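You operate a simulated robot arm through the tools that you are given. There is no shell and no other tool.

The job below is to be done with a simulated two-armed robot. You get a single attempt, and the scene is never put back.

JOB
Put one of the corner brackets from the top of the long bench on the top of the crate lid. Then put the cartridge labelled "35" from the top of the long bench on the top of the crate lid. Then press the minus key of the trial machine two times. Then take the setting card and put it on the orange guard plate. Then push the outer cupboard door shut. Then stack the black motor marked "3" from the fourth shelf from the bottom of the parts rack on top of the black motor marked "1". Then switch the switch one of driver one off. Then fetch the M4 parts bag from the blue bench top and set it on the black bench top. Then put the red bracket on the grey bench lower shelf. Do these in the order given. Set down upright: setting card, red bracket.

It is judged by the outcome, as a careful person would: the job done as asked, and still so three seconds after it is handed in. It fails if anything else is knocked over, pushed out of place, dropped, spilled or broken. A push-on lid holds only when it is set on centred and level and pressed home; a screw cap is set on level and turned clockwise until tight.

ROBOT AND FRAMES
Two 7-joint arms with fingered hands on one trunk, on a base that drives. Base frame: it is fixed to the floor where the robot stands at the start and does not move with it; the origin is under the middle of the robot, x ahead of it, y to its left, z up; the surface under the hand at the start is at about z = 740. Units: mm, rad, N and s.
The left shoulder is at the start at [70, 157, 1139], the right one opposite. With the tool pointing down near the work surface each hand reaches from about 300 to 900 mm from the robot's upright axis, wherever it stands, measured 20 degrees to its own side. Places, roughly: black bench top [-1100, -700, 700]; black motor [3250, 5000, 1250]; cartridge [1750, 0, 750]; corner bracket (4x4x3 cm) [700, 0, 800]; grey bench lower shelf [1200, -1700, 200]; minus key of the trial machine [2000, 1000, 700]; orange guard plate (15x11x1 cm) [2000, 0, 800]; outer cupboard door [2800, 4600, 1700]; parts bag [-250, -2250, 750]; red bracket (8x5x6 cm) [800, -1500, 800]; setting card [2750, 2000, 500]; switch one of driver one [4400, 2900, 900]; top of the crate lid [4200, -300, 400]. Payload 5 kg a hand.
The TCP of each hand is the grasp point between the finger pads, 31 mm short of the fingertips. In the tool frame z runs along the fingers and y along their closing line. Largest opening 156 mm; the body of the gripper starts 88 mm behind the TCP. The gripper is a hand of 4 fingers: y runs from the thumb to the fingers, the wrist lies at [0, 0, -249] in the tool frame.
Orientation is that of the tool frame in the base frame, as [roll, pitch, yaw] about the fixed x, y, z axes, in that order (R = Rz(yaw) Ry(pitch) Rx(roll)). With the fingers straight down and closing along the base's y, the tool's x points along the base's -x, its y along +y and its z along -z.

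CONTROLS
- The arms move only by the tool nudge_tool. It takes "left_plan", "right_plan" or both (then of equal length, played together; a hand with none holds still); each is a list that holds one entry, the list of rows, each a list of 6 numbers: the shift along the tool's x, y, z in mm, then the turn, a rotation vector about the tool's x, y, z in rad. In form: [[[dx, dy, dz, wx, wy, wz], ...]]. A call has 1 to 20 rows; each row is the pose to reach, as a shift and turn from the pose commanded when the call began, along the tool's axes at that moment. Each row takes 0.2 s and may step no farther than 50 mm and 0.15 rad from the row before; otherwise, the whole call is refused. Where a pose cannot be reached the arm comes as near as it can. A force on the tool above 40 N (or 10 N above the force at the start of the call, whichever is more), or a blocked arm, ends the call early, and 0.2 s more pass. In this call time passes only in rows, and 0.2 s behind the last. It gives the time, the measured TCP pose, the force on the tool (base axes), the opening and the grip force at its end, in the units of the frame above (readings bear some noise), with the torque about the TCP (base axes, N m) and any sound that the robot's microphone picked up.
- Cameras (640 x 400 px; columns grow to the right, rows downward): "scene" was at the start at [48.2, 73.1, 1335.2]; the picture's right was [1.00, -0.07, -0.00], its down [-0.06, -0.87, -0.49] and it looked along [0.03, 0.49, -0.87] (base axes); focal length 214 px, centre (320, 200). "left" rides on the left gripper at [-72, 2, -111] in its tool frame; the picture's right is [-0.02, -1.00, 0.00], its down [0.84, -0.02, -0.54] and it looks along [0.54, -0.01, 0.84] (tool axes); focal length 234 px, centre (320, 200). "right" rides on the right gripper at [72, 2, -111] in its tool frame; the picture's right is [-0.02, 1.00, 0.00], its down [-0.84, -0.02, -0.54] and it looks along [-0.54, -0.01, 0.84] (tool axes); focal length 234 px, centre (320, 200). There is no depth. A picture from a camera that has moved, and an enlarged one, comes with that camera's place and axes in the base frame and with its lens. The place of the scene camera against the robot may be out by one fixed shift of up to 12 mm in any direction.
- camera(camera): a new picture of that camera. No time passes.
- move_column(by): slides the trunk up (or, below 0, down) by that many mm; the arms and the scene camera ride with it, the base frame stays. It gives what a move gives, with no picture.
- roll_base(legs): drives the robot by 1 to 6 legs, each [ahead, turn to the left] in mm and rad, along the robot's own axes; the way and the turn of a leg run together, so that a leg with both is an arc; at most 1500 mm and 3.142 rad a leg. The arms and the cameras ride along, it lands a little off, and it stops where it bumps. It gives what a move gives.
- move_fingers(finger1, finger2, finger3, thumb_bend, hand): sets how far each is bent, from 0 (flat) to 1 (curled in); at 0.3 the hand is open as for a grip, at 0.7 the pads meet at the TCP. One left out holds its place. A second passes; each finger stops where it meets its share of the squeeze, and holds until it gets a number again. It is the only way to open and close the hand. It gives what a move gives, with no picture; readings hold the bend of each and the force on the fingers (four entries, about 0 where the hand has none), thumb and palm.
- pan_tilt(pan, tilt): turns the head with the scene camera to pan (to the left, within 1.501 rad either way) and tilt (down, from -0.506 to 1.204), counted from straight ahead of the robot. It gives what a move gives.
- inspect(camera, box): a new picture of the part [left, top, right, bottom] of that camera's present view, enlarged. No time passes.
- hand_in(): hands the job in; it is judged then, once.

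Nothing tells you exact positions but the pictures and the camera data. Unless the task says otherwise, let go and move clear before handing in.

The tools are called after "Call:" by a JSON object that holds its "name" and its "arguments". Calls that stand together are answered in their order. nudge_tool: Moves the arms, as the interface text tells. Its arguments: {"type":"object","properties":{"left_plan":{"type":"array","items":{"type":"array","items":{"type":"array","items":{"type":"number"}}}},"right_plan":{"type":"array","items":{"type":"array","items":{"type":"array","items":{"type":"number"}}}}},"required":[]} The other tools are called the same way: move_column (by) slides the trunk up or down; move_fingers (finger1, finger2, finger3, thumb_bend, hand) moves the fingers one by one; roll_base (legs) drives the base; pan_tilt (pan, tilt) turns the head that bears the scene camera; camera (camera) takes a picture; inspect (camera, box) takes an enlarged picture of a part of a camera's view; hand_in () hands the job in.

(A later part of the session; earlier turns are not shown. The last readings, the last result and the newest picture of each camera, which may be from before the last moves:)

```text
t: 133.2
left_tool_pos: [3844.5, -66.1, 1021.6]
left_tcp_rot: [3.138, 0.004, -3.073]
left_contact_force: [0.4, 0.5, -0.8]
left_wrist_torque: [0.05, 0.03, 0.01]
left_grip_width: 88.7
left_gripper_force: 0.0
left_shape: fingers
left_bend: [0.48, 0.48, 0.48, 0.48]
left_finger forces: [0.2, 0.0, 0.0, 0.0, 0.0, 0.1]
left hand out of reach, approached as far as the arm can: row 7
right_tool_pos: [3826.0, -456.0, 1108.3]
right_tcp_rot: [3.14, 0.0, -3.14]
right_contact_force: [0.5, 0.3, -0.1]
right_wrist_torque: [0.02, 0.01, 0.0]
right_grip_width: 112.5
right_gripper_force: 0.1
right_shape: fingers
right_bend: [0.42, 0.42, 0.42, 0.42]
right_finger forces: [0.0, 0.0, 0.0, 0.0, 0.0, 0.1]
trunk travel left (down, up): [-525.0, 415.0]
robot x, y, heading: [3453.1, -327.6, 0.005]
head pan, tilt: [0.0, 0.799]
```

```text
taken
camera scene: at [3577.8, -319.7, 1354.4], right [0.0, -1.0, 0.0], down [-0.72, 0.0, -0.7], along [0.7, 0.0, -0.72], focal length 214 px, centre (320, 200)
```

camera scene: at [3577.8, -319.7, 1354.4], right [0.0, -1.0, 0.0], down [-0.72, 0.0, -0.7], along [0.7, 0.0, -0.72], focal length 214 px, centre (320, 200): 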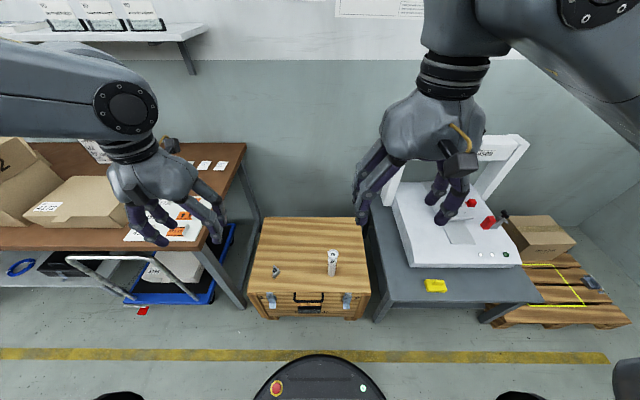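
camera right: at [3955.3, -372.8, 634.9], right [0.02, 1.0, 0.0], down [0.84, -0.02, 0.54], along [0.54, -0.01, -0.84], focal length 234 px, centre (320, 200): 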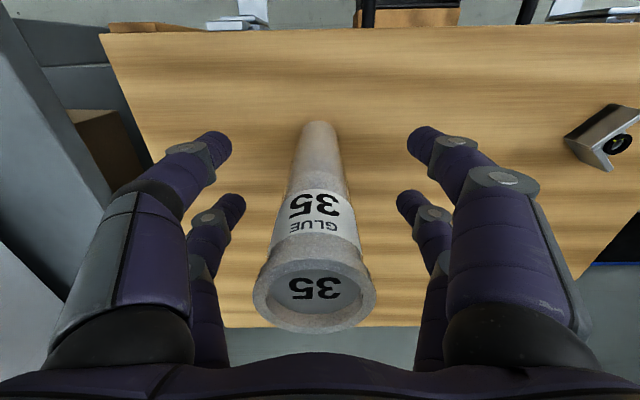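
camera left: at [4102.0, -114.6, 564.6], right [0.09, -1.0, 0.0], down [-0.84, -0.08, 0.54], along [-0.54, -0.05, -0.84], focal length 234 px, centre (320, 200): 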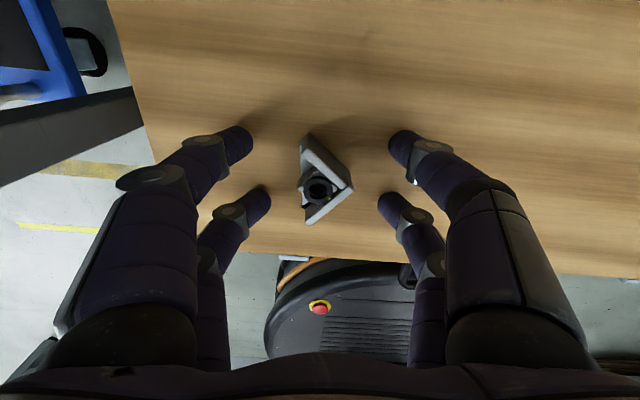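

Both items stand on the lid. Next is the trial machine: I turn to look toward (2000, 1000).

Call:
{"name": "roll_base", "arguments": {"legs": [[-250, 0], [0, 2.2]]}}

Call:
{"name": "pan_tilt", "arguments": {"pan": 0, "tilt": 0.35}}

Call:
{"name": "move_column", "arguments": {"by": 300}}

Call:
{"name": "camera", "arguments": {"camera": "scene"}}

Call:
{"name": "inspect", "arguments": {"camera": "scene", "box": [160, 120, 480, 320]}}

```text
t: 140.2
left_tool_pos: [2767.4, -157.0, 1020.4]
left_tcp_rot: [-3.141, 0.004, -0.881]
left_contact_force: [0.1, -0.4, 0.4]
left_wrist_torque: [-0.02, 0.0, 0.0]
left_grip_width: 89.1
left_gripper_force: 0.0
left_shape: fingers
left_bend: [0.48, 0.48, 0.48, 0.48]
left_finger forces: [0.1, 0.1, 0.0, 0.0, 0.1, 0.1]
right_tool_pos: [3096.4, 54.2, 1109.4]
right_tcp_rot: [-3.142, 0.0, -0.951]
right_contact_force: [0.4, -0.1, -0.1]
right_wrist_torque: [0.0, 0.04, 0.01]
right_grip_width: 112.1
right_gripper_force: 0.1
right_shape: fingers
right_bend: [0.42, 0.42, 0.42, 0.42]
right_finger forces: [0.0, 0.1, 0.0, 0.0, 0.1, 0.0]
trunk travel left (down, up): [-525.0, 415.0]
robot x, y, heading: [3204.3, -322.1, 2.195]
head pan, tilt: [0.0, 0.799]
```

```text
t: 141.1
left_tool_pos: [2768.2, -156.2, 1020.2]
left_tcp_rot: [3.141, 0.004, -0.883]
left_contact_force: [-0.6, -0.4, 0.0]
left_wrist_torque: [0.0, 0.02, 0.0]
left_grip_width: 88.7
left_gripper_force: 0.1
left_shape: fingers
left_bend: [0.48, 0.48, 0.48, 0.48]
left_finger forces: [0.1, 0.0, 0.0, 0.0, 0.0, 0.0]
right_tool_pos: [3095.4, 54.5, 1108.9]
right_tcp_rot: [3.141, -0.001, -0.95]
right_contact_force: [0.7, -0.2, -0.8]
right_wrist_torque: [-0.02, -0.01, 0.0]
right_grip_width: 112.6
right_gripper_force: 0.1
right_shape: fingers
right_bend: [0.42, 0.42, 0.42, 0.42]
right_finger forces: [0.0, 0.0, 0.1, 0.0, 0.0, 0.0]
trunk travel left (down, up): [-525.0, 415.0]
robot x, y, heading: [3207.2, -324.9, 2.19]
head pan, tilt: [0.0, 0.351]
```

```text
t: 144.1
left_tool_pos: [2767.6, -157.1, 1319.8]
left_tcp_rot: [-3.141, 0.002, -0.882]
left_contact_force: [0.5, 0.4, 0.0]
left_wrist_torque: [0.0, -0.04, 0.01]
left_grip_width: 88.8
left_gripper_force: 0.0
left_shape: fingers
left_bend: [0.48, 0.48, 0.48, 0.48]
left_finger forces: [0.0, 0.0, 0.0, 0.0, 0.0, 0.1]
right_tool_pos: [3095.2, 54.8, 1409.6]
right_tcp_rot: [-3.141, 0.0, -0.951]
right_contact_force: [-0.2, 0.4, 0.3]
right_wrist_torque: [0.0, 0.01, -0.03]
right_grip_width: 112.6
right_gripper_force: 0.0
right_shape: fingers
right_bend: [0.42, 0.42, 0.42, 0.42]
right_finger forces: [0.1, 0.0, 0.1, 0.0, 0.1, 0.0]
trunk travel left (down, up): [-825.0, 115.0]
robot x, y, heading: [3204.5, -324.0, 2.194]
head pan, tilt: [0.0, 0.351]
```

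```text
taken
camera scene: at [3116.0, -200.8, 1694.1], right [0.81, 0.58, 0.0], down [0.2, -0.28, -0.94], along [-0.55, 0.76, -0.34], focal length 214 px, centre (320, 200)
```

scene: 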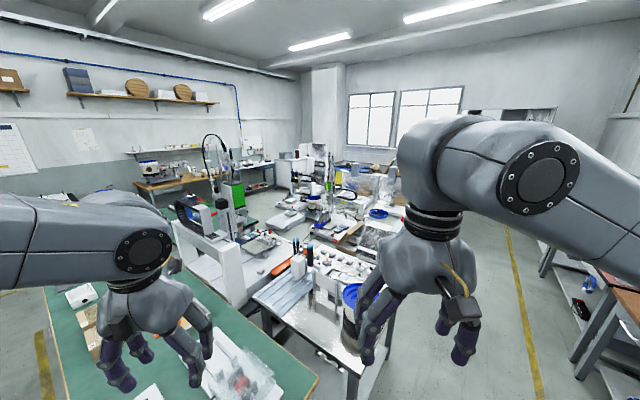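

```text
2.00 times, centred on (320, 220) of scene
camera zoom: at [3116.0, -200.8, 1694.1], right [0.81, 0.58, 0.0], down [0.2, -0.28, -0.94], along [-0.55, 0.76, -0.34], focal length 429 px, centre (320, 160)
```

zoom: 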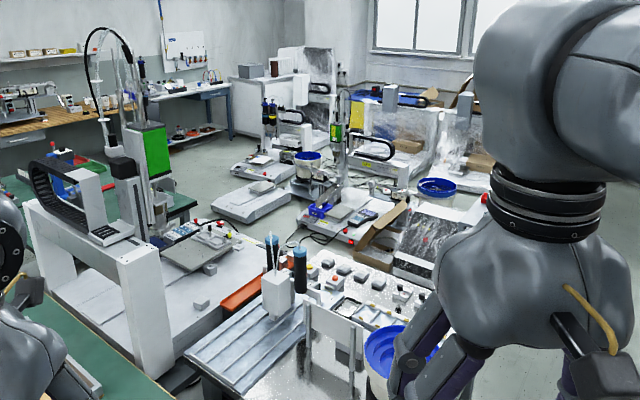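

Call:
{"name": "inspect", "arguments": {"camera": "scene", "box": [220, 200, 320, 262]}}

Call:
{"name": "inspect", "arguments": {"camera": "scene", "box": [270, 180, 410, 260]}}

Call:
{"name": "inspect", "arguments": {"camera": "scene", "box": [240, 220, 400, 340]}}

Call:
{"name": "inspect", "arguments": {"camera": "scene", "box": [160, 140, 300, 220]}}

```text
6.40 times, centred on (270, 231) of scene
camera zoom: at [3116.0, -200.8, 1694.1], right [0.81, 0.58, 0.0], down [0.2, -0.28, -0.94], along [-0.55, 0.76, -0.34], focal length 1373 px, centre (640, 2)
```

zoom: 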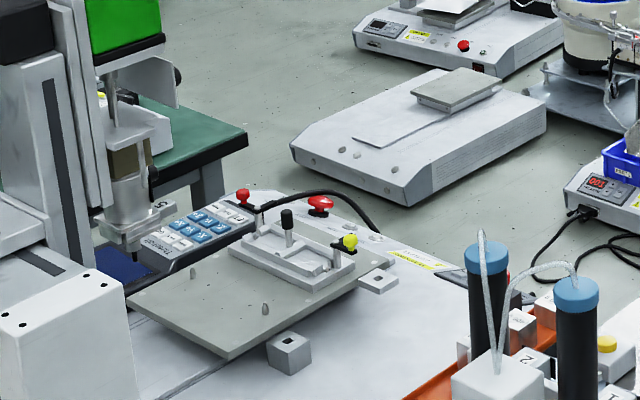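

```text
4.57 times, centred on (340, 220) of scene
camera zoom: at [3116.0, -200.8, 1694.1], right [0.81, 0.58, 0.0], down [0.2, -0.28, -0.94], along [-0.55, 0.76, -0.34], focal length 980 px, centre (229, 109)
```

zoom: 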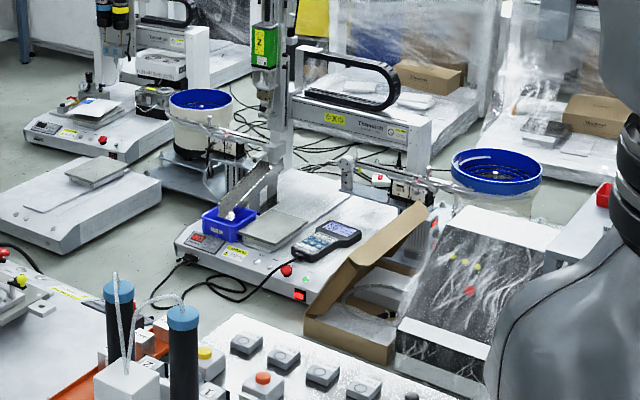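

```text
3.33 times, centred on (320, 280) of scene
camera zoom: at [3116.0, -200.8, 1694.1], right [0.81, 0.58, 0.0], down [0.2, -0.28, -0.94], along [-0.55, 0.76, -0.34], focal length 715 px, centre (320, -67)
```

zoom: 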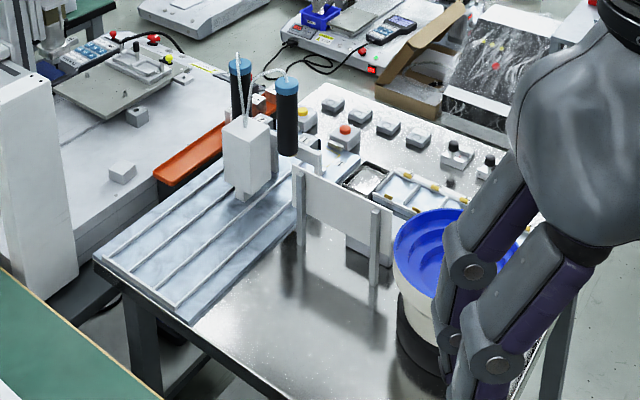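

```text
4.57 times, centred on (230, 180) of scene
camera zoom: at [3116.0, -200.8, 1694.1], right [0.81, 0.58, 0.0], down [0.2, -0.28, -0.94], along [-0.55, 0.76, -0.34], focal length 980 px, centre (731, 291)
```

zoom: 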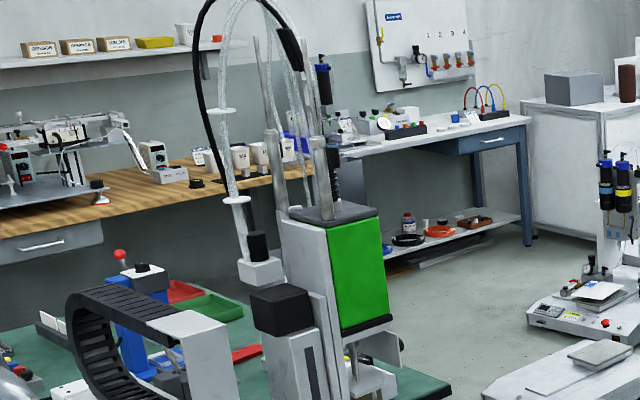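

Call:
{"name": "pan_tilt", "arguments": {"pan": -0.62, "tilt": 0.45}}

Call:
{"name": "camera", "arguments": {"camera": "scene"}}

Call:
{"name": "pan_tilt", "arguments": {"pan": -0.9, "tilt": 0.35}}

Call:
{"name": "camera", "arguments": {"camera": "scene"}}

```text
t: 145.1
left_tool_pos: [2767.7, -156.7, 1320.6]
left_tcp_rot: [-3.141, 0.004, -0.881]
left_contact_force: [-0.2, -0.4, -1.0]
left_wrist_torque: [0.0, 0.01, 0.02]
left_grip_width: 88.8
left_gripper_force: 0.0
left_shape: fingers
left_bend: [0.48, 0.48, 0.48, 0.48]
left_finger forces: [0.0, 0.0, 0.1, 0.0, 0.2, 0.1]
right_tool_pos: [3095.8, 53.5, 1409.2]
right_tcp_rot: [-3.141, 0.0, -0.952]
right_contact_force: [0.1, -1.0, -0.5]
right_wrist_torque: [-0.03, 0.01, 0.0]
right_grip_width: 112.7
right_gripper_force: 0.1
right_shape: fingers
right_bend: [0.42, 0.42, 0.42, 0.42]
right_finger forces: [0.0, 0.1, 0.0, 0.0, 0.0, 0.0]
trunk travel left (down, up): [-825.0, 115.0]
robot x, y, heading: [3208.5, -326.6, 2.195]
head pan, tilt: [-0.62, 0.45]
```

```text
taken
camera scene: at [3170.0, -184.7, 1685.0], right [1.0, 0.0, 0.0], down [0.0, -0.44, -0.9], along [0.0, 0.9, -0.44], focal length 214 px, centre (320, 200)
```

scene: 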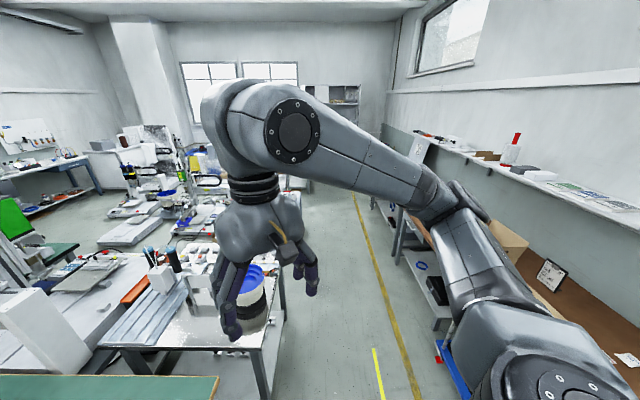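

```text
t: 145.9
left_tool_pos: [2767.8, -156.6, 1320.0]
left_tcp_rot: [-3.141, 0.004, -0.883]
left_contact_force: [0.2, 0.9, 0.7]
left_wrist_torque: [-0.02, 0.01, 0.0]
left_grip_width: 89.1
left_gripper_force: 0.0
left_shape: fingers
left_bend: [0.48, 0.48, 0.48, 0.48]
left_finger forces: [0.0, 0.1, 0.0, 0.0, 0.0, 0.0]
right_tool_pos: [3095.9, 53.0, 1410.0]
right_tcp_rot: [-3.14, -0.001, -0.951]
right_contact_force: [1.2, 0.2, 0.7]
right_wrist_torque: [-0.03, 0.0, 0.0]
right_grip_width: 112.7
right_gripper_force: 0.0
right_shape: fingers
right_bend: [0.42, 0.42, 0.42, 0.42]
right_finger forces: [0.1, 0.0, 0.0, 0.0, 0.0, 0.0]
trunk travel left (down, up): [-825.0, 115.0]
robot x, y, heading: [3207.9, -322.3, 2.191]
head pan, tilt: [-0.901, 0.351]
```

```text
taken
camera scene: at [3195.9, -187.1, 1694.2], right [0.96, -0.28, 0.0], down [-0.09, -0.33, -0.94], along [0.26, 0.9, -0.34], focal length 214 px, centre (320, 200)
```

scene: 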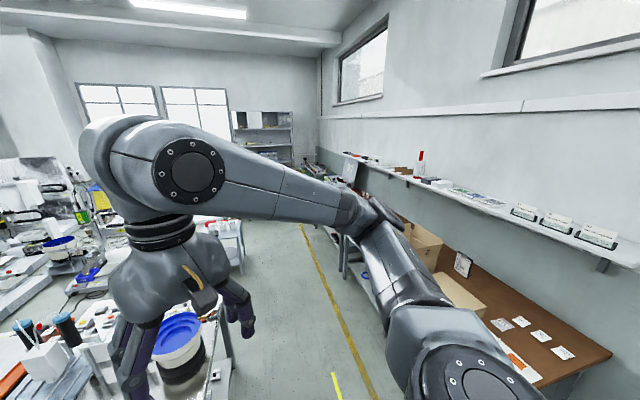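

Call:
{"name": "roll_base", "arguments": {"legs": [[0, -1.19], [215, 0], [0, 0.571]]}}

Call:
{"name": "pan_tilt", "arguments": {"pan": 0.3, "tilt": 0.5}}

Call:
{"name": "camera", "arguments": {"camera": "scene"}}

```text
t: 152.1
left_tool_pos: [3076.7, 255.2, 1319.5]
left_tcp_rot: [-3.141, 0.003, -1.525]
left_contact_force: [-0.1, -0.1, 0.5]
left_wrist_torque: [-0.01, 0.01, 0.0]
left_grip_width: 88.8
left_gripper_force: 0.0
left_shape: fingers
left_bend: [0.48, 0.48, 0.48, 0.48]
left_finger forces: [0.0, 0.0, 0.0, 0.1, 0.0, 0.1]
right_tool_pos: [3465.3, 228.2, 1409.1]
right_tcp_rot: [3.141, 0.0, -1.594]
right_contact_force: [0.6, 0.7, -0.5]
right_wrist_torque: [-0.02, 0.0, -0.03]
right_grip_width: 112.5
right_gripper_force: 0.0
right_shape: fingers
right_bend: [0.42, 0.42, 0.42, 0.42]
right_finger forces: [0.0, 0.0, 0.0, 0.0, 0.0, 0.0]
trunk travel left (down, up): [-825.0, 115.0]
robot x, y, heading: [3323.0, -141.9, 1.548]
head pan, tilt: [-0.901, 0.351]
```

```text
t: 153.5
left_tool_pos: [3075.5, 255.8, 1320.7]
left_tcp_rot: [-3.141, 0.004, -1.524]
left_contact_force: [-0.2, -0.1, 0.2]
left_wrist_torque: [0.03, -0.01, 0.02]
left_grip_width: 89.0
left_gripper_force: 0.0
left_shape: fingers
left_bend: [0.48, 0.48, 0.48, 0.48]
left_finger forces: [0.1, 0.0, 0.1, 0.0, 0.0, 0.0]
right_tool_pos: [3464.4, 226.7, 1410.5]
right_tcp_rot: [-3.141, 0.0, -1.594]
right_contact_force: [-0.4, 1.3, -0.2]
right_wrist_torque: [0.01, 0.01, -0.01]
right_grip_width: 112.3
right_gripper_force: 0.0
right_shape: fingers
right_bend: [0.42, 0.42, 0.42, 0.42]
right_finger forces: [0.1, 0.1, 0.0, 0.0, 0.0, 0.0]
trunk travel left (down, up): [-825.0, 115.0]
robot x, y, heading: [3327.5, -140.9, 1.553]
head pan, tilt: [0.3, 0.499]
```

```text
taken
camera scene: at [3295.4, 2.6, 1680.5], right [0.96, 0.27, 0.0], down [0.13, -0.46, -0.88], along [-0.24, 0.84, -0.48], focal length 214 px, centre (320, 200)
```

scene: 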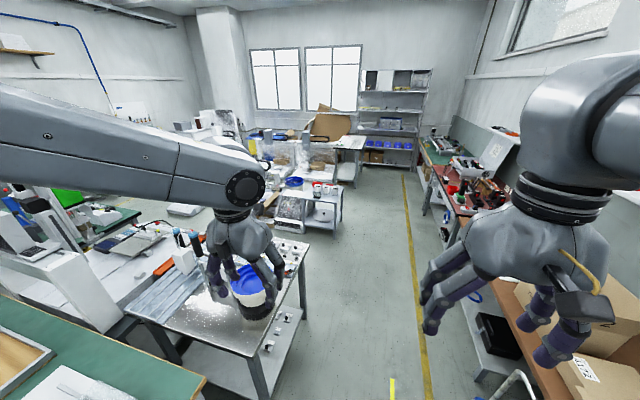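

Call:
{"name": "roll_base", "arguments": {"legs": [[1350, 0.02]]}}

Call:
{"name": "pan_tilt", "arguments": {"pan": 1.3, "tilt": 0.5}}

Call:
{"name": "camera", "arguments": {"camera": "scene"}}

Call:
{"name": "pan_tilt", "arguments": {"pan": 0.6, "tilt": 0.5}}

Call:
{"name": "camera", "arguments": {"camera": "scene"}}

```text
t: 160.4
left_tool_pos: [3100.3, 1619.8, 1320.6]
left_tcp_rot: [-3.14, 0.006, -1.519]
left_contact_force: [0.9, -0.1, 0.7]
left_wrist_torque: [0.03, 0.0, -0.03]
left_grip_width: 88.8
left_gripper_force: 0.0
left_shape: fingers
left_bend: [0.48, 0.48, 0.48, 0.48]
left_finger forces: [0.0, 0.0, 0.0, 0.1, 0.1, 0.1]
right_tool_pos: [3489.3, 1593.5, 1409.9]
right_tcp_rot: [3.141, -0.001, -1.587]
right_contact_force: [0.8, -0.2, -0.2]
right_wrist_torque: [0.02, -0.02, 0.02]
right_grip_width: 112.4
right_gripper_force: 0.1
right_shape: fingers
right_bend: [0.42, 0.42, 0.42, 0.42]
right_finger forces: [0.0, 0.0, 0.1, 0.1, 0.1, 0.0]
trunk travel left (down, up): [-825.0, 115.0]
robot x, y, heading: [3351.4, 1224.9, 1.549]
head pan, tilt: [0.3, 0.499]
```

```text
t: 161.6
left_tool_pos: [3099.7, 1620.7, 1320.0]
left_tcp_rot: [-3.141, 0.003, -1.52]
left_contact_force: [0.4, 0.8, -0.1]
left_wrist_torque: [0.0, 0.0, 0.02]
left_grip_width: 88.7
left_gripper_force: 0.1
left_shape: fingers
left_bend: [0.48, 0.48, 0.48, 0.48]
left_finger forces: [0.0, 0.0, 0.0, 0.0, 0.1, 0.1]
right_tool_pos: [3490.0, 1593.1, 1409.0]
right_tcp_rot: [-3.141, 0.0, -1.588]
right_contact_force: [1.0, 0.3, 0.1]
right_wrist_torque: [-0.03, 0.0, -0.03]
right_grip_width: 112.5
right_gripper_force: 0.1
right_shape: fingers
right_bend: [0.42, 0.42, 0.42, 0.42]
right_finger forces: [0.0, 0.1, 0.0, 0.0, 0.1, 0.0]
trunk travel left (down, up): [-825.0, 115.0]
robot x, y, heading: [3356.8, 1224.1, 1.549]
head pan, tilt: [1.3, 0.499]
```

```text
taken
camera scene: at [3259.5, 1307.0, 1680.5], right [0.28, 0.96, 0.0], down [0.46, -0.14, -0.88], along [-0.84, 0.25, -0.48], focal length 214 px, centre (320, 200)
```

scene: 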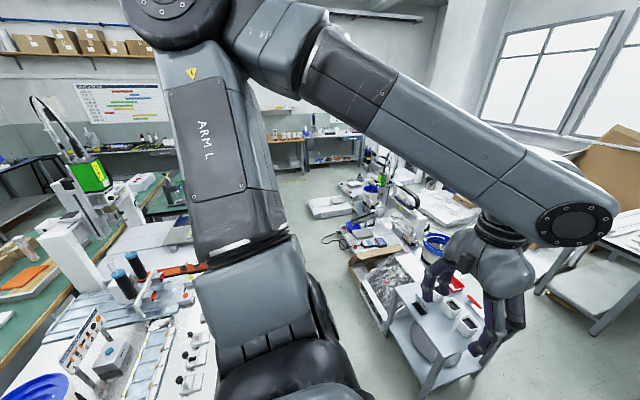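

```text
t: 162.7
left_tool_pos: [3099.5, 1620.4, 1319.5]
left_tcp_rot: [3.141, 0.003, -1.522]
left_contact_force: [-0.6, 0.2, 0.0]
left_wrist_torque: [-0.02, -0.01, -0.05]
left_grip_width: 88.7
left_gripper_force: 0.1
left_shape: fingers
left_bend: [0.48, 0.48, 0.48, 0.48]
left_finger forces: [0.0, 0.1, 0.0, 0.0, 0.0, 0.1]
right_tool_pos: [3489.8, 1593.7, 1409.2]
right_tcp_rot: [-3.141, 0.002, -1.588]
right_contact_force: [0.3, -0.6, 0.2]
right_wrist_torque: [-0.02, 0.01, 0.0]
right_grip_width: 112.2
right_gripper_force: 0.2
right_shape: fingers
right_bend: [0.42, 0.42, 0.42, 0.42]
right_finger forces: [0.0, 0.0, 0.0, 0.0, 0.1, 0.1]
trunk travel left (down, up): [-825.0, 115.0]
robot x, y, heading: [3352.9, 1226.2, 1.547]
head pan, tilt: [0.6, 0.499]
```

```text
taken
camera scene: at [3296.6, 1356.9, 1680.5], right [0.83, 0.55, 0.0], down [0.26, -0.4, -0.88], along [-0.48, 0.73, -0.48], focal length 214 px, centre (320, 200)
```

scene: 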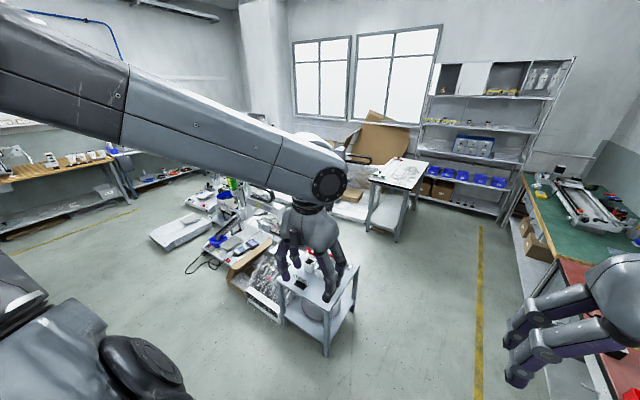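

Call:
{"name": "roll_base", "arguments": {"legs": [[0, 1.45]]}}

Call:
{"name": "pan_tilt", "arguments": {"pan": 0.0, "tilt": 0.5}}

Call:
{"name": "camera", "arguments": {"camera": "scene"}}

Call:
{"name": "inspect", "arguments": {"camera": "scene", "box": [240, 100, 400, 200]}}

Call:
{"name": "inspect", "arguments": {"camera": "scene", "box": [160, 150, 320, 250]}}

Call:
{"name": "inspect", "arguments": {"camera": "scene", "box": [300, 140, 480, 260]}}

```text
t: 166.6
left_tool_pos: [2924.8, 1028.6, 1319.9]
left_tcp_rot: [-3.141, 0.003, -0.088]
left_contact_force: [0.5, -1.0, 0.0]
left_wrist_torque: [-0.03, 0.02, 0.03]
left_grip_width: 88.9
left_gripper_force: 0.1
left_shape: fingers
left_bend: [0.48, 0.48, 0.48, 0.48]
left_finger forces: [0.0, 0.1, 0.0, 0.1, 0.0, 0.1]
right_tool_pos: [3005.1, 1411.4, 1408.3]
right_tcp_rot: [3.142, 0.0, -0.158]
right_contact_force: [0.0, -0.5, 0.1]
right_wrist_torque: [0.01, -0.02, -0.01]
right_grip_width: 112.7
right_gripper_force: 0.1
right_shape: fingers
right_bend: [0.42, 0.42, 0.42, 0.42]
right_finger forces: [0.0, 0.0, 0.1, 0.0, 0.1, 0.1]
trunk travel left (down, up): [-825.0, 115.0]
robot x, y, heading: [3354.0, 1225.0, 2.982]
head pan, tilt: [0.6, 0.499]
```

```text
t: 167.6
left_tool_pos: [2924.7, 1029.1, 1318.7]
left_tcp_rot: [-3.14, 0.003, -0.091]
left_contact_force: [0.8, -0.2, 0.5]
left_wrist_torque: [-0.01, 0.03, -0.03]
left_grip_width: 89.1
left_gripper_force: 0.0
left_shape: fingers
left_bend: [0.48, 0.48, 0.48, 0.48]
left_finger forces: [0.0, 0.1, 0.1, 0.0, 0.0, 0.0]
right_tool_pos: [3006.5, 1411.2, 1410.0]
right_tcp_rot: [3.141, 0.0, -0.157]
right_contact_force: [0.0, 0.6, 0.2]
right_wrist_torque: [0.0, 0.03, -0.01]
right_grip_width: 112.6
right_gripper_force: 0.1
right_shape: fingers
right_bend: [0.42, 0.42, 0.42, 0.42]
right_finger forces: [0.1, 0.0, 0.1, 0.0, 0.0, 0.0]
trunk travel left (down, up): [-825.0, 115.0]
robot x, y, heading: [3352.8, 1224.8, 2.984]
head pan, tilt: [0.0, 0.499]
```

```text
taken
camera scene: at [3206.5, 1252.9, 1680.5], right [0.16, 0.99, 0.0], down [0.47, -0.07, -0.88], along [-0.87, 0.14, -0.48], focal length 214 px, centre (320, 200)
```

scene: 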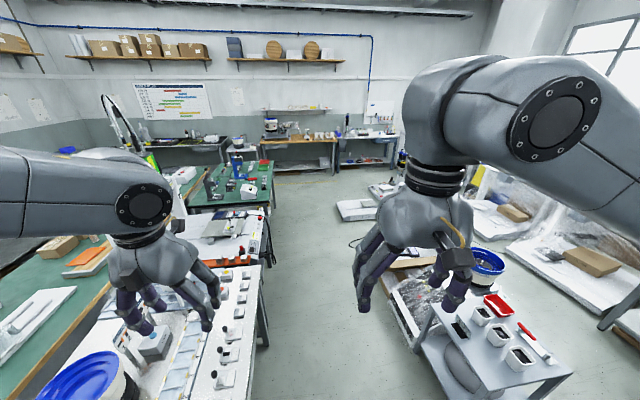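

```text
4.00 times, centred on (320, 150) of scene
camera zoom: at [3206.5, 1252.9, 1680.5], right [0.16, 0.99, 0.0], down [0.47, -0.07, -0.88], along [-0.87, 0.14, -0.48], focal length 858 px, centre (320, 400)
```

zoom: 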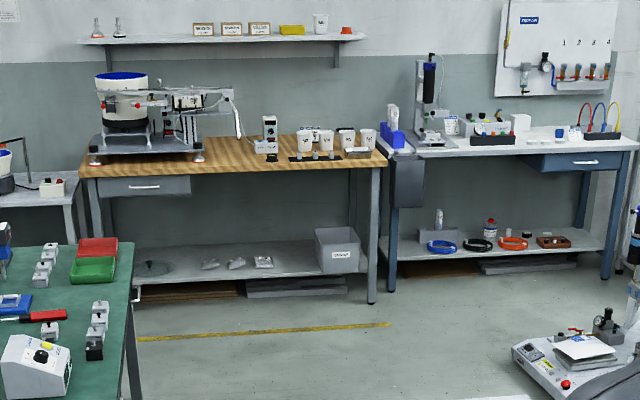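

```text
4.00 times, centred on (240, 200) of scene
camera zoom: at [3206.5, 1252.9, 1680.5], right [0.16, 0.99, 0.0], down [0.47, -0.07, -0.88], along [-0.87, 0.14, -0.48], focal length 858 px, centre (640, 200)
```

zoom: 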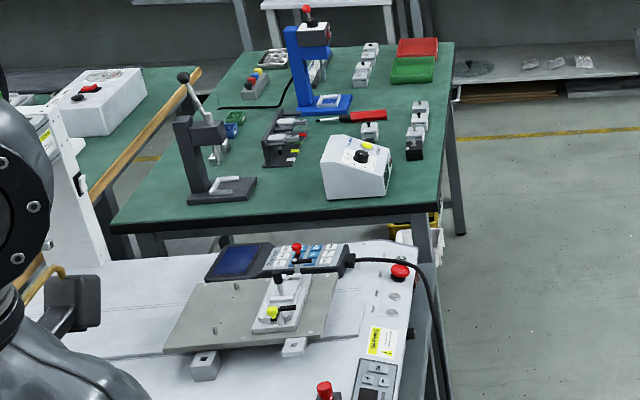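

```text
3.33 times, centred on (390, 200) of scene
camera zoom: at [3206.5, 1252.9, 1680.5], right [0.16, 0.99, 0.0], down [0.47, -0.07, -0.88], along [-0.87, 0.14, -0.48], focal length 715 px, centre (87, 200)
```

zoom: 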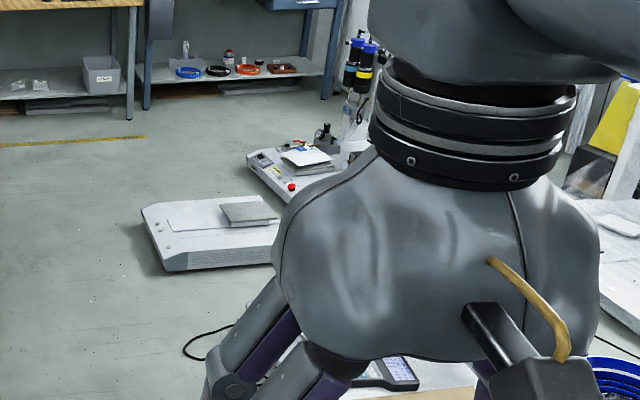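

Call:
{"name": "inspect", "arguments": {"camera": "scene", "box": [236, 228, 276, 268]}}

Call:
{"name": "inspect", "arguments": {"camera": "scene", "box": [180, 200, 290, 290]}}

```text
10.00 times, centred on (256, 248) of scene
camera zoom: at [3206.5, 1252.9, 1680.5], right [0.16, 0.99, 0.0], down [0.47, -0.07, -0.88], along [-0.87, 0.14, -0.48], focal length 2145 px, centre (960, -280)
```

zoom: 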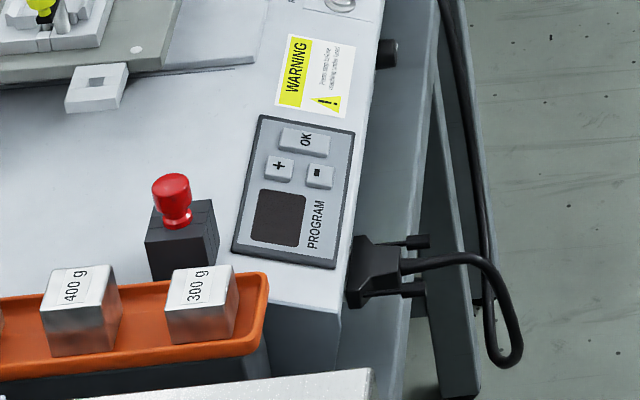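

```text
4.44 times, centred on (235, 245) of scene
camera zoom: at [3206.5, 1252.9, 1680.5], right [0.16, 0.99, 0.0], down [0.47, -0.07, -0.88], along [-0.87, 0.14, -0.48], focal length 953 px, centre (698, 0)
```

zoom: 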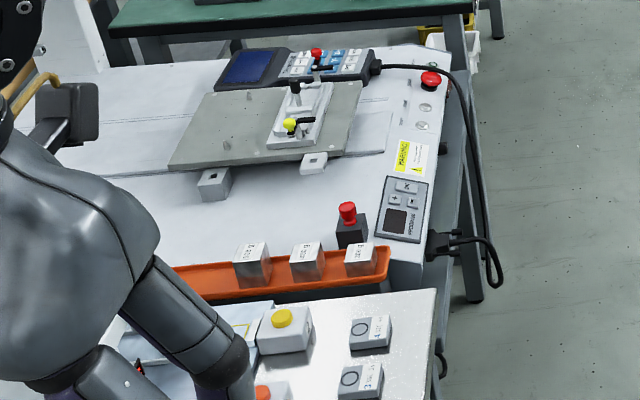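

The PROGRAM panel with OK, +, − sits on the machine's front edge at about (2004, 1003). I drive into the corridor on its +y side to face it.

Call:
{"name": "roll_base", "arguments": {"legs": [[0, -0.355], [520, 0], [0, 0.43], [720, 0], [0, 1.65]]}}

Call:
{"name": "pan_tilt", "arguments": {"pan": 0.0, "tilt": 0.8}}

Call:
{"name": "camera", "arguments": {"camera": "scene"}}

```text
t: 180.6
left_tool_pos: [2452.6, 1126.4, 1320.2]
left_tcp_rot: [3.141, 0.004, 1.667]
left_contact_force: [-0.2, 0.7, -0.4]
left_wrist_torque: [-0.03, 0.01, -0.05]
left_grip_width: 88.9
left_gripper_force: 0.0
left_shape: fingers
left_bend: [0.48, 0.48, 0.48, 0.48]
left_finger forces: [0.0, 0.0, 0.0, 0.1, 0.0, 0.0]
right_tool_pos: [2062.1, 1136.3, 1410.0]
right_tcp_rot: [-3.14, 0.001, 1.6]
right_contact_force: [-0.6, 0.0, -0.6]
right_wrist_torque: [0.02, -0.01, 0.01]
right_grip_width: 112.7
right_gripper_force: 0.0
right_shape: fingers
right_bend: [0.42, 0.42, 0.42, 0.42]
right_finger forces: [0.1, 0.0, 0.1, 0.1, 0.1, 0.0]
trunk travel left (down, up): [-825.0, 115.0]
robot x, y, heading: [2182.4, 1510.3, -1.539]
head pan, tilt: [0.0, 0.499]
```

```text
t: 181.4
left_tool_pos: [2453.3, 1126.2, 1318.7]
left_tcp_rot: [-3.14, 0.003, 1.669]
left_contact_force: [-0.5, 0.0, 0.0]
left_wrist_torque: [0.01, -0.03, 0.04]
left_grip_width: 88.9
left_gripper_force: 0.0
left_shape: fingers
left_bend: [0.48, 0.48, 0.48, 0.48]
left_finger forces: [0.0, 0.0, 0.0, 0.0, 0.1, 0.0]
right_tool_pos: [2062.9, 1133.8, 1409.4]
right_tcp_rot: [-3.141, 0.0, 1.6]
right_contact_force: [-0.9, 0.8, -0.9]
right_wrist_torque: [-0.04, 0.02, 0.02]
right_grip_width: 112.5
right_gripper_force: 0.1
right_shape: fingers
right_bend: [0.42, 0.42, 0.42, 0.42]
right_finger forces: [0.0, 0.0, 0.0, 0.0, 0.0, 0.1]
trunk travel left (down, up): [-825.0, 115.0]
robot x, y, heading: [2183.9, 1507.8, -1.54]
head pan, tilt: [0.0, 0.799]
```

```text
taken
camera scene: at [2179.9, 1386.5, 1654.6], right [-1.0, -0.03, 0.0], down [-0.02, 0.72, -0.7], along [0.02, -0.7, -0.72], focal length 214 px, centre (320, 200)
```

scene: 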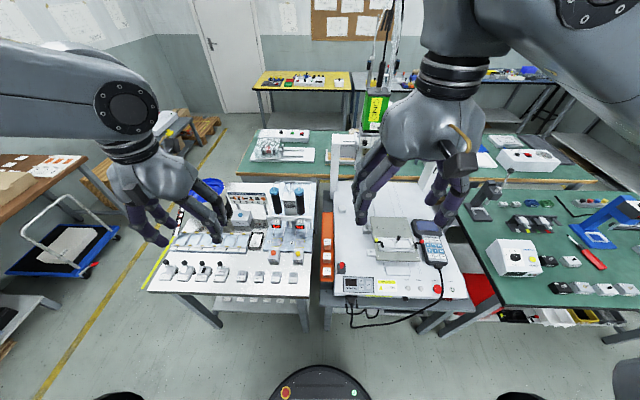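

Call:
{"name": "move_column", "arguments": {"by": -300}}

Call:
{"name": "move_fingers", "arguments": {"hand": "right", "finger1": 0.4, "finger2": 0.95, "finger3": 0.95, "thumb_bend": 0.95}}

Call:
{"name": "camera", "arguments": {"camera": "right"}}

Call:
{"name": "camera", "arguments": {"camera": "scene"}}

```text
t: 184.4
left_tool_pos: [2453.3, 1125.6, 1019.7]
left_tcp_rot: [-3.14, 0.005, 1.67]
left_contact_force: [-0.3, 0.5, 0.9]
left_wrist_torque: [0.01, 0.01, 0.03]
left_grip_width: 89.1
left_gripper_force: 0.0
left_shape: fingers
left_bend: [0.48, 0.48, 0.48, 0.48]
left_finger forces: [0.1, 0.0, 0.0, 0.0, 0.0, 0.0]
right_tool_pos: [2063.2, 1134.7, 1109.0]
right_tcp_rot: [-3.14, 0.001, 1.6]
right_contact_force: [-0.1, -0.9, -0.4]
right_wrist_torque: [-0.01, 0.03, 0.03]
right_grip_width: 112.7
right_gripper_force: 0.0
right_shape: fingers
right_bend: [0.42, 0.42, 0.42, 0.42]
right_finger forces: [0.1, 0.0, 0.0, 0.1, 0.0, 0.0]
trunk travel left (down, up): [-525.0, 415.0]
robot x, y, heading: [2183.8, 1508.8, -1.541]
head pan, tilt: [0.0, 0.799]
```

```text
t: 185.4
left_tool_pos: [2453.0, 1127.2, 1020.1]
left_tcp_rot: [-3.14, 0.003, 1.669]
left_contact_force: [0.5, 0.6, -0.7]
left_wrist_torque: [0.02, -0.03, -0.01]
left_grip_width: 88.8
left_gripper_force: 0.1
left_shape: fingers
left_bend: [0.48, 0.48, 0.48, 0.48]
left_finger forces: [0.0, 0.0, 0.0, 0.0, 0.1, 0.1]
right_tool_pos: [2063.5, 1134.3, 1109.8]
right_tcp_rot: [3.141, 0.001, 1.6]
right_contact_force: [0.7, -0.3, -0.4]
right_wrist_torque: [0.04, -0.01, 0.02]
right_grip_width: 42.5
right_gripper_force: 0.1
right_shape: fingers
right_bend: [0.4, 0.74, 0.74, 0.95]
right_finger forces: [0.1, 0.0, 0.0, 0.0, 0.0, 0.1]
trunk travel left (down, up): [-525.0, 415.0]
robot x, y, heading: [2181.3, 1509.8, -1.542]
head pan, tilt: [0.0, 0.799]
```

```text
taken
camera right: at [2062.6, 1206.4, 1221.6], right [1.0, 0.0, 0.0], down [0.0, -0.84, 0.54], along [0.0, -0.54, -0.84], focal length 234 px, centre (320, 200)
```

right: 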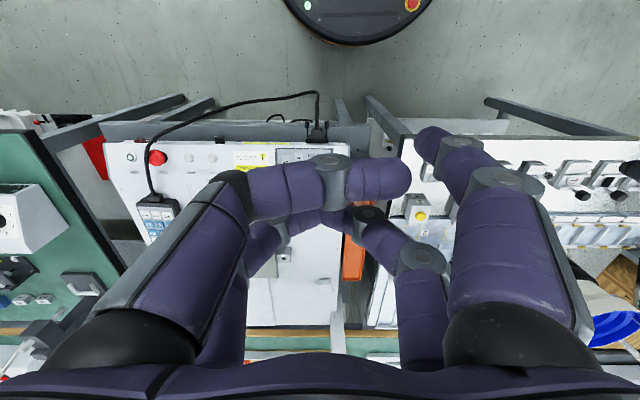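

```text
taken
camera scene: at [2179.8, 1386.5, 1354.5], right [-1.0, -0.03, 0.0], down [-0.02, 0.72, -0.7], along [0.02, -0.7, -0.72], focal length 214 px, centre (320, 200)
```

scene: 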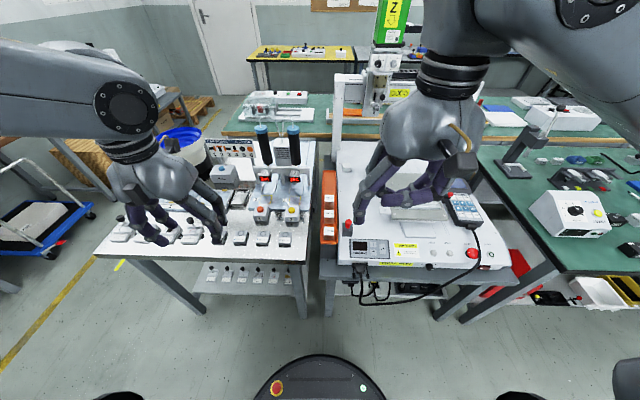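

finger1 (near the camera, +x side) is extended, others folded. I move over the key with the hand tilted so that this fingertip is lowest.

Call:
{"name": "nudge_tool", "arguments": {"right_plan": [[[-20, -15, 20, 0.04, 0, 0], [-40, -30, 50, 0.08, 0, 0], [-60, -45, 80, 0.12, 0, 0], [-80, -60, 115, 0.16, 0, 0], [-100, -75, 150, 0.2, 0, 0], [-120, -90, 185, 0.24, 0, 0], [-135, -105, 220, 0.28, 0, 0], [-147, -119, 250, 0.3, 0, 0]]]}}

Call:
{"name": "camera", "arguments": {"camera": "right"}}

Call:
{"name": "inspect", "arguments": {"camera": "scene", "box": [320, 190, 448, 270]}}

```text
t: 187.2
left_tool_pos: [2453.8, 1126.7, 1020.1]
left_tcp_rot: [-3.141, 0.002, 1.668]
left_contact_force: [-0.3, -0.1, 0.3]
left_wrist_torque: [0.03, 0.04, 0.0]
left_grip_width: 88.8
left_gripper_force: 0.1
left_shape: fingers
left_bend: [0.48, 0.48, 0.48, 0.48]
left_finger forces: [0.1, 0.0, 0.1, 0.1, 0.0, 0.0]
right_tool_pos: [1947.7, 985.1, 857.4]
right_tcp_rot: [-2.842, -0.001, 1.598]
right_contact_force: [0.1, -0.3, 0.4]
right_wrist_torque: [0.02, -0.02, 0.0]
right_grip_width: 42.8
right_gripper_force: 0.0
right_shape: fingers
right_bend: [0.4, 0.74, 0.74, 0.95]
right_finger forces: [0.0, 0.0, 0.0, 0.1, 0.1, 0.1]
trunk travel left (down, up): [-525.0, 415.0]
robot x, y, heading: [2184.0, 1510.1, -1.544]
head pan, tilt: [0.0, 0.799]
```

```text
taken
camera right: at [1980.3, 1058.1, 964.5], right [0.96, 0.0, -0.3], down [0.17, -0.83, 0.53], along [-0.24, -0.55, -0.8], focal length 234 px, centre (320, 200)
```

right: 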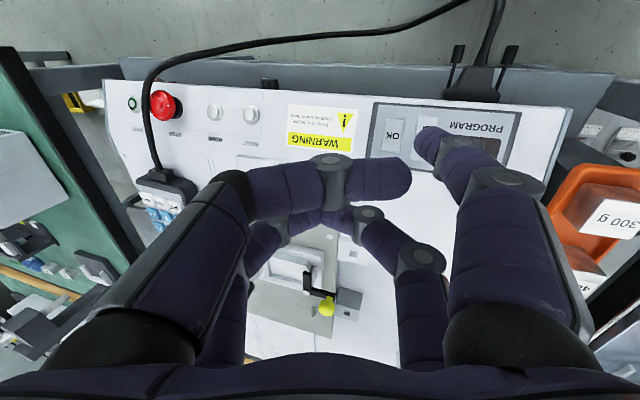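

```text
5.00 times, centred on (384, 230) of scene
camera zoom: at [2179.2, 1386.0, 1354.6], right [-1.0, -0.03, 0.0], down [-0.02, 0.72, -0.7], along [0.02, -0.7, -0.72], focal length 1072 px, centre (0, 50)
```

zoom: 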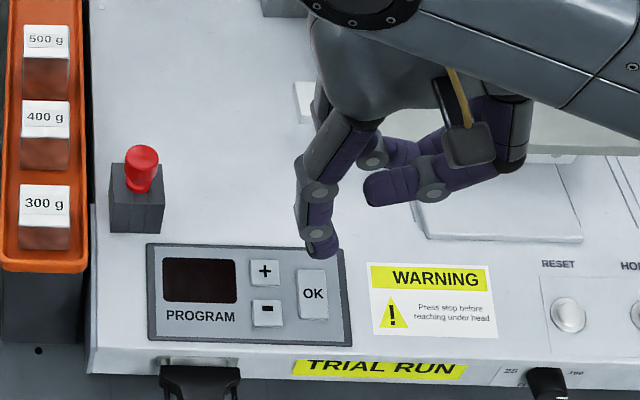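

Call:
{"name": "nudge_tool", "arguments": {"right_plan": [[[-6, 15.9, 31.6, 0, 0, 0], [-12.3, 31.8, 63.3, 0, 0, 0]]]}}

Call:
{"name": "camera", "arguments": {"camera": "right"}}

Call:
{"name": "inspect", "arguments": {"camera": "right", "box": [360, 80, 520, 180]}}

Call:
{"name": "inspect", "arguments": {"camera": "scene", "box": [340, 210, 420, 260]}}

```text
t: 187.8
left_tool_pos: [2453.0, 1125.1, 1019.8]
left_tcp_rot: [3.141, 0.003, 1.668]
left_contact_force: [0.0, 0.4, 0.7]
left_wrist_torque: [-0.01, -0.03, -0.01]
left_grip_width: 88.9
left_gripper_force: 0.0
left_shape: fingers
left_bend: [0.48, 0.48, 0.48, 0.48]
left_finger forces: [0.0, 0.0, 0.0, 0.0, 0.0, 0.0]
right_tool_pos: [1960.0, 970.6, 787.6]
right_tcp_rot: [-2.841, 0.0, 1.599]
right_contact_force: [-0.2, 0.4, 0.5]
right_wrist_torque: [-0.03, 0.0, -0.01]
right_grip_width: 42.8
right_gripper_force: 0.1
right_shape: fingers
right_bend: [0.4, 0.74, 0.74, 0.95]
right_finger forces: [0.0, 0.0, 0.0, 0.1, 0.0, 0.0]
trunk travel left (down, up): [-525.0, 415.0]
robot x, y, heading: [2180.3, 1507.0, -1.543]
head pan, tilt: [0.0, 0.799]
```

```text
taken
camera right: at [1992.9, 1043.9, 894.6], right [0.96, 0.0, -0.3], down [0.17, -0.83, 0.53], along [-0.25, -0.55, -0.8], focal length 234 px, centre (320, 200)
```

right: 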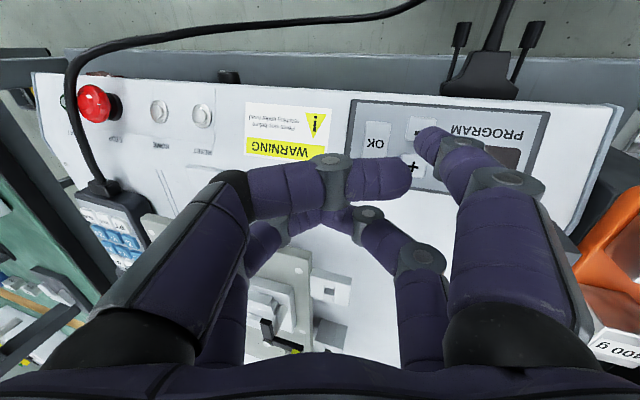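

```text
4.00 times, centred on (440, 130) of right
camera zoom: at [1992.9, 1043.9, 894.6], right [0.96, 0.0, -0.3], down [0.17, -0.83, 0.53], along [-0.25, -0.55, -0.8], focal length 937 px, centre (-160, 480)
```

zoom: 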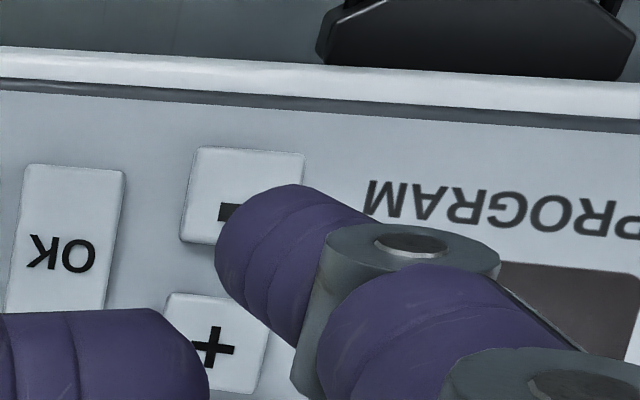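

```text
8.00 times, centred on (380, 235) of scene
camera zoom: at [2179.6, 1386.1, 1354.6], right [-1.0, -0.03, 0.0], down [-0.02, 0.72, -0.7], along [0.02, -0.7, -0.72], focal length 1716 px, centre (-160, -80)
```

zoom: 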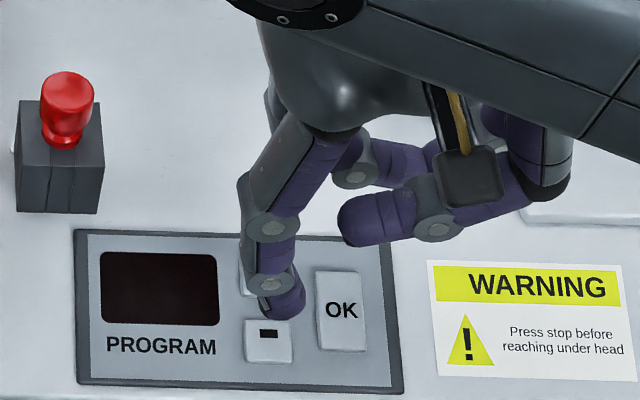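

The fingertip lines up with the minus key. I descend vertically in small steps.

Call:
{"name": "nudge_tool", "arguments": {"right_plan": [[[-1, 2.5, 6, 0, 0, 0], [-2, 5.4, 14, 0, 0, 0]]]}}

Call:
{"name": "inspect", "arguments": {"camera": "right", "box": [360, 80, 520, 180]}}

Call:
{"name": "inspect", "arguments": {"camera": "scene", "box": [340, 210, 420, 260]}}

```text
t: 188.4
left_tool_pos: [2453.1, 1126.1, 1020.3]
left_tcp_rot: [-3.139, 0.004, 1.67]
left_contact_force: [-0.2, 0.1, 0.1]
left_wrist_torque: [0.02, 0.01, 0.02]
left_grip_width: 89.0
left_gripper_force: 0.1
left_shape: fingers
left_bend: [0.48, 0.48, 0.48, 0.48]
left_finger forces: [0.0, 0.0, 0.0, 0.0, 0.0, 0.1]
right_tool_pos: [1961.0, 970.6, 773.9]
right_tcp_rot: [-2.841, 0.0, 1.599]
right_contact_force: [0.7, -0.4, 1.0]
right_wrist_torque: [0.0, 0.01, 0.0]
right_grip_width: 42.7
right_gripper_force: 0.0
right_shape: fingers
right_bend: [0.4, 0.74, 0.74, 0.95]
right_finger forces: [0.1, 0.0, 0.0, 0.0, 0.0, 0.0]
trunk travel left (down, up): [-525.0, 415.0]
robot x, y, heading: [2183.8, 1511.2, -1.538]
head pan, tilt: [0.0, 0.799]
```

```text
4.00 times, centred on (440, 130) of right
camera zoom: at [1993.2, 1043.9, 879.8], right [0.96, 0.0, -0.3], down [0.17, -0.83, 0.53], along [-0.24, -0.55, -0.8], focal length 937 px, centre (-160, 480)
```

zoom: 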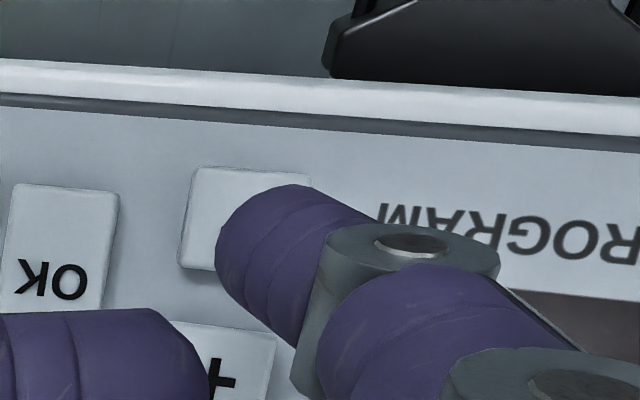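

```text
8.00 times, centred on (380, 235) of scene
camera zoom: at [2179.7, 1386.6, 1354.6], right [-1.0, -0.03, 0.0], down [-0.02, 0.72, -0.7], along [0.02, -0.7, -0.72], focal length 1716 px, centre (-160, -80)
```

zoom: 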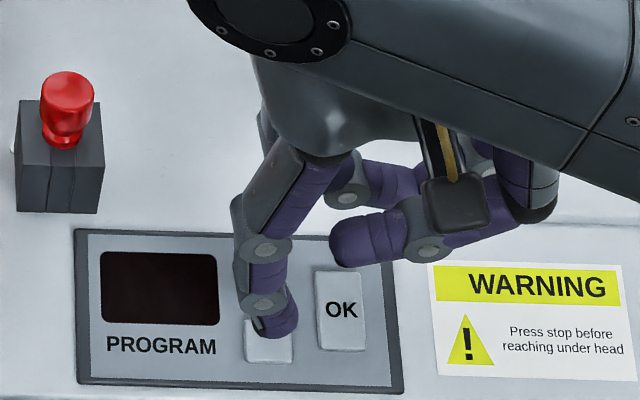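

Call:
{"name": "nudge_tool", "arguments": {"right_plan": [[[0, 1.5, 2.5, 0, 0, 0], [0, 2.6, 4.8, 0, 0, 0], [0, 3.8, 7.2, 0, 0, 0]]]}}

Call:
{"name": "inspect", "arguments": {"camera": "right", "box": [360, 80, 520, 180]}}

Call:
{"name": "inspect", "arguments": {"camera": "scene", "box": [340, 210, 420, 260]}}

```text
t: 189.2
left_tool_pos: [2453.4, 1126.5, 1019.0]
left_tcp_rot: [-3.141, 0.003, 1.669]
left_contact_force: [-1.0, -0.1, -0.1]
left_wrist_torque: [0.0, -0.05, 0.07]
left_grip_width: 89.0
left_gripper_force: 0.1
left_shape: fingers
left_bend: [0.48, 0.48, 0.48, 0.48]
left_finger forces: [0.0, 0.0, 0.0, 0.0, 0.1, 0.0]
right_tool_pos: [1962.4, 969.0, 766.5]
right_tcp_rot: [-2.843, -0.002, 1.6]
right_contact_force: [-0.3, 0.6, 0.2]
right_wrist_torque: [0.03, 0.01, 0.02]
right_grip_width: 42.8
right_gripper_force: 0.1
right_shape: fingers
right_bend: [0.4, 0.74, 0.74, 0.95]
right_finger forces: [0.0, 0.0, 0.1, 0.0, 0.0, 0.0]
trunk travel left (down, up): [-525.0, 415.0]
robot x, y, heading: [2180.5, 1510.4, -1.54]
head pan, tilt: [0.0, 0.799]
```

```text
4.00 times, centred on (440, 130) of right
camera zoom: at [1994.3, 1042.8, 873.1], right [0.96, 0.0, -0.3], down [0.17, -0.83, 0.53], along [-0.24, -0.55, -0.8], focal length 937 px, centre (-160, 480)
```

zoom: 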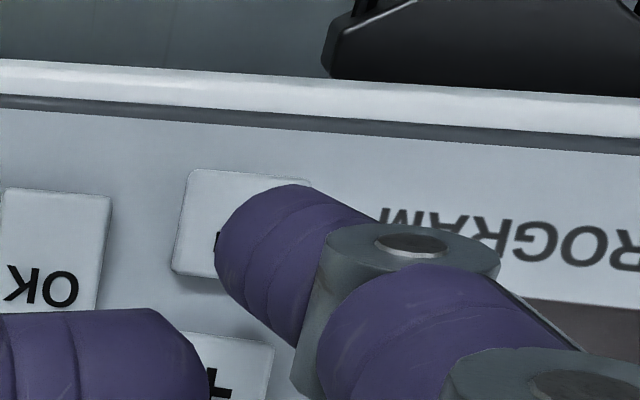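

```text
8.00 times, centred on (380, 235) of scene
camera zoom: at [2179.8, 1386.3, 1354.5], right [-1.0, -0.03, 0.0], down [-0.02, 0.72, -0.7], along [0.02, -0.7, -0.72], focal length 1716 px, centre (-160, -80)
```

zoom: 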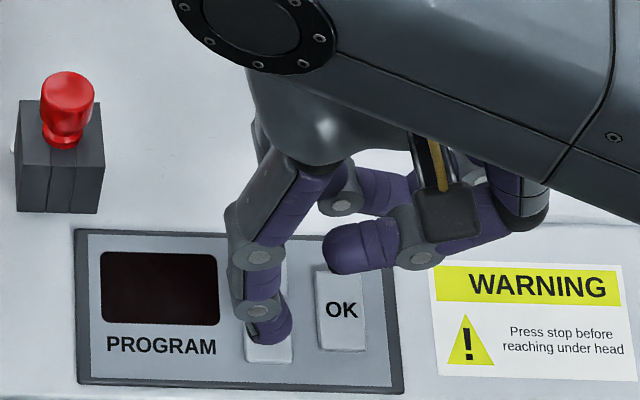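

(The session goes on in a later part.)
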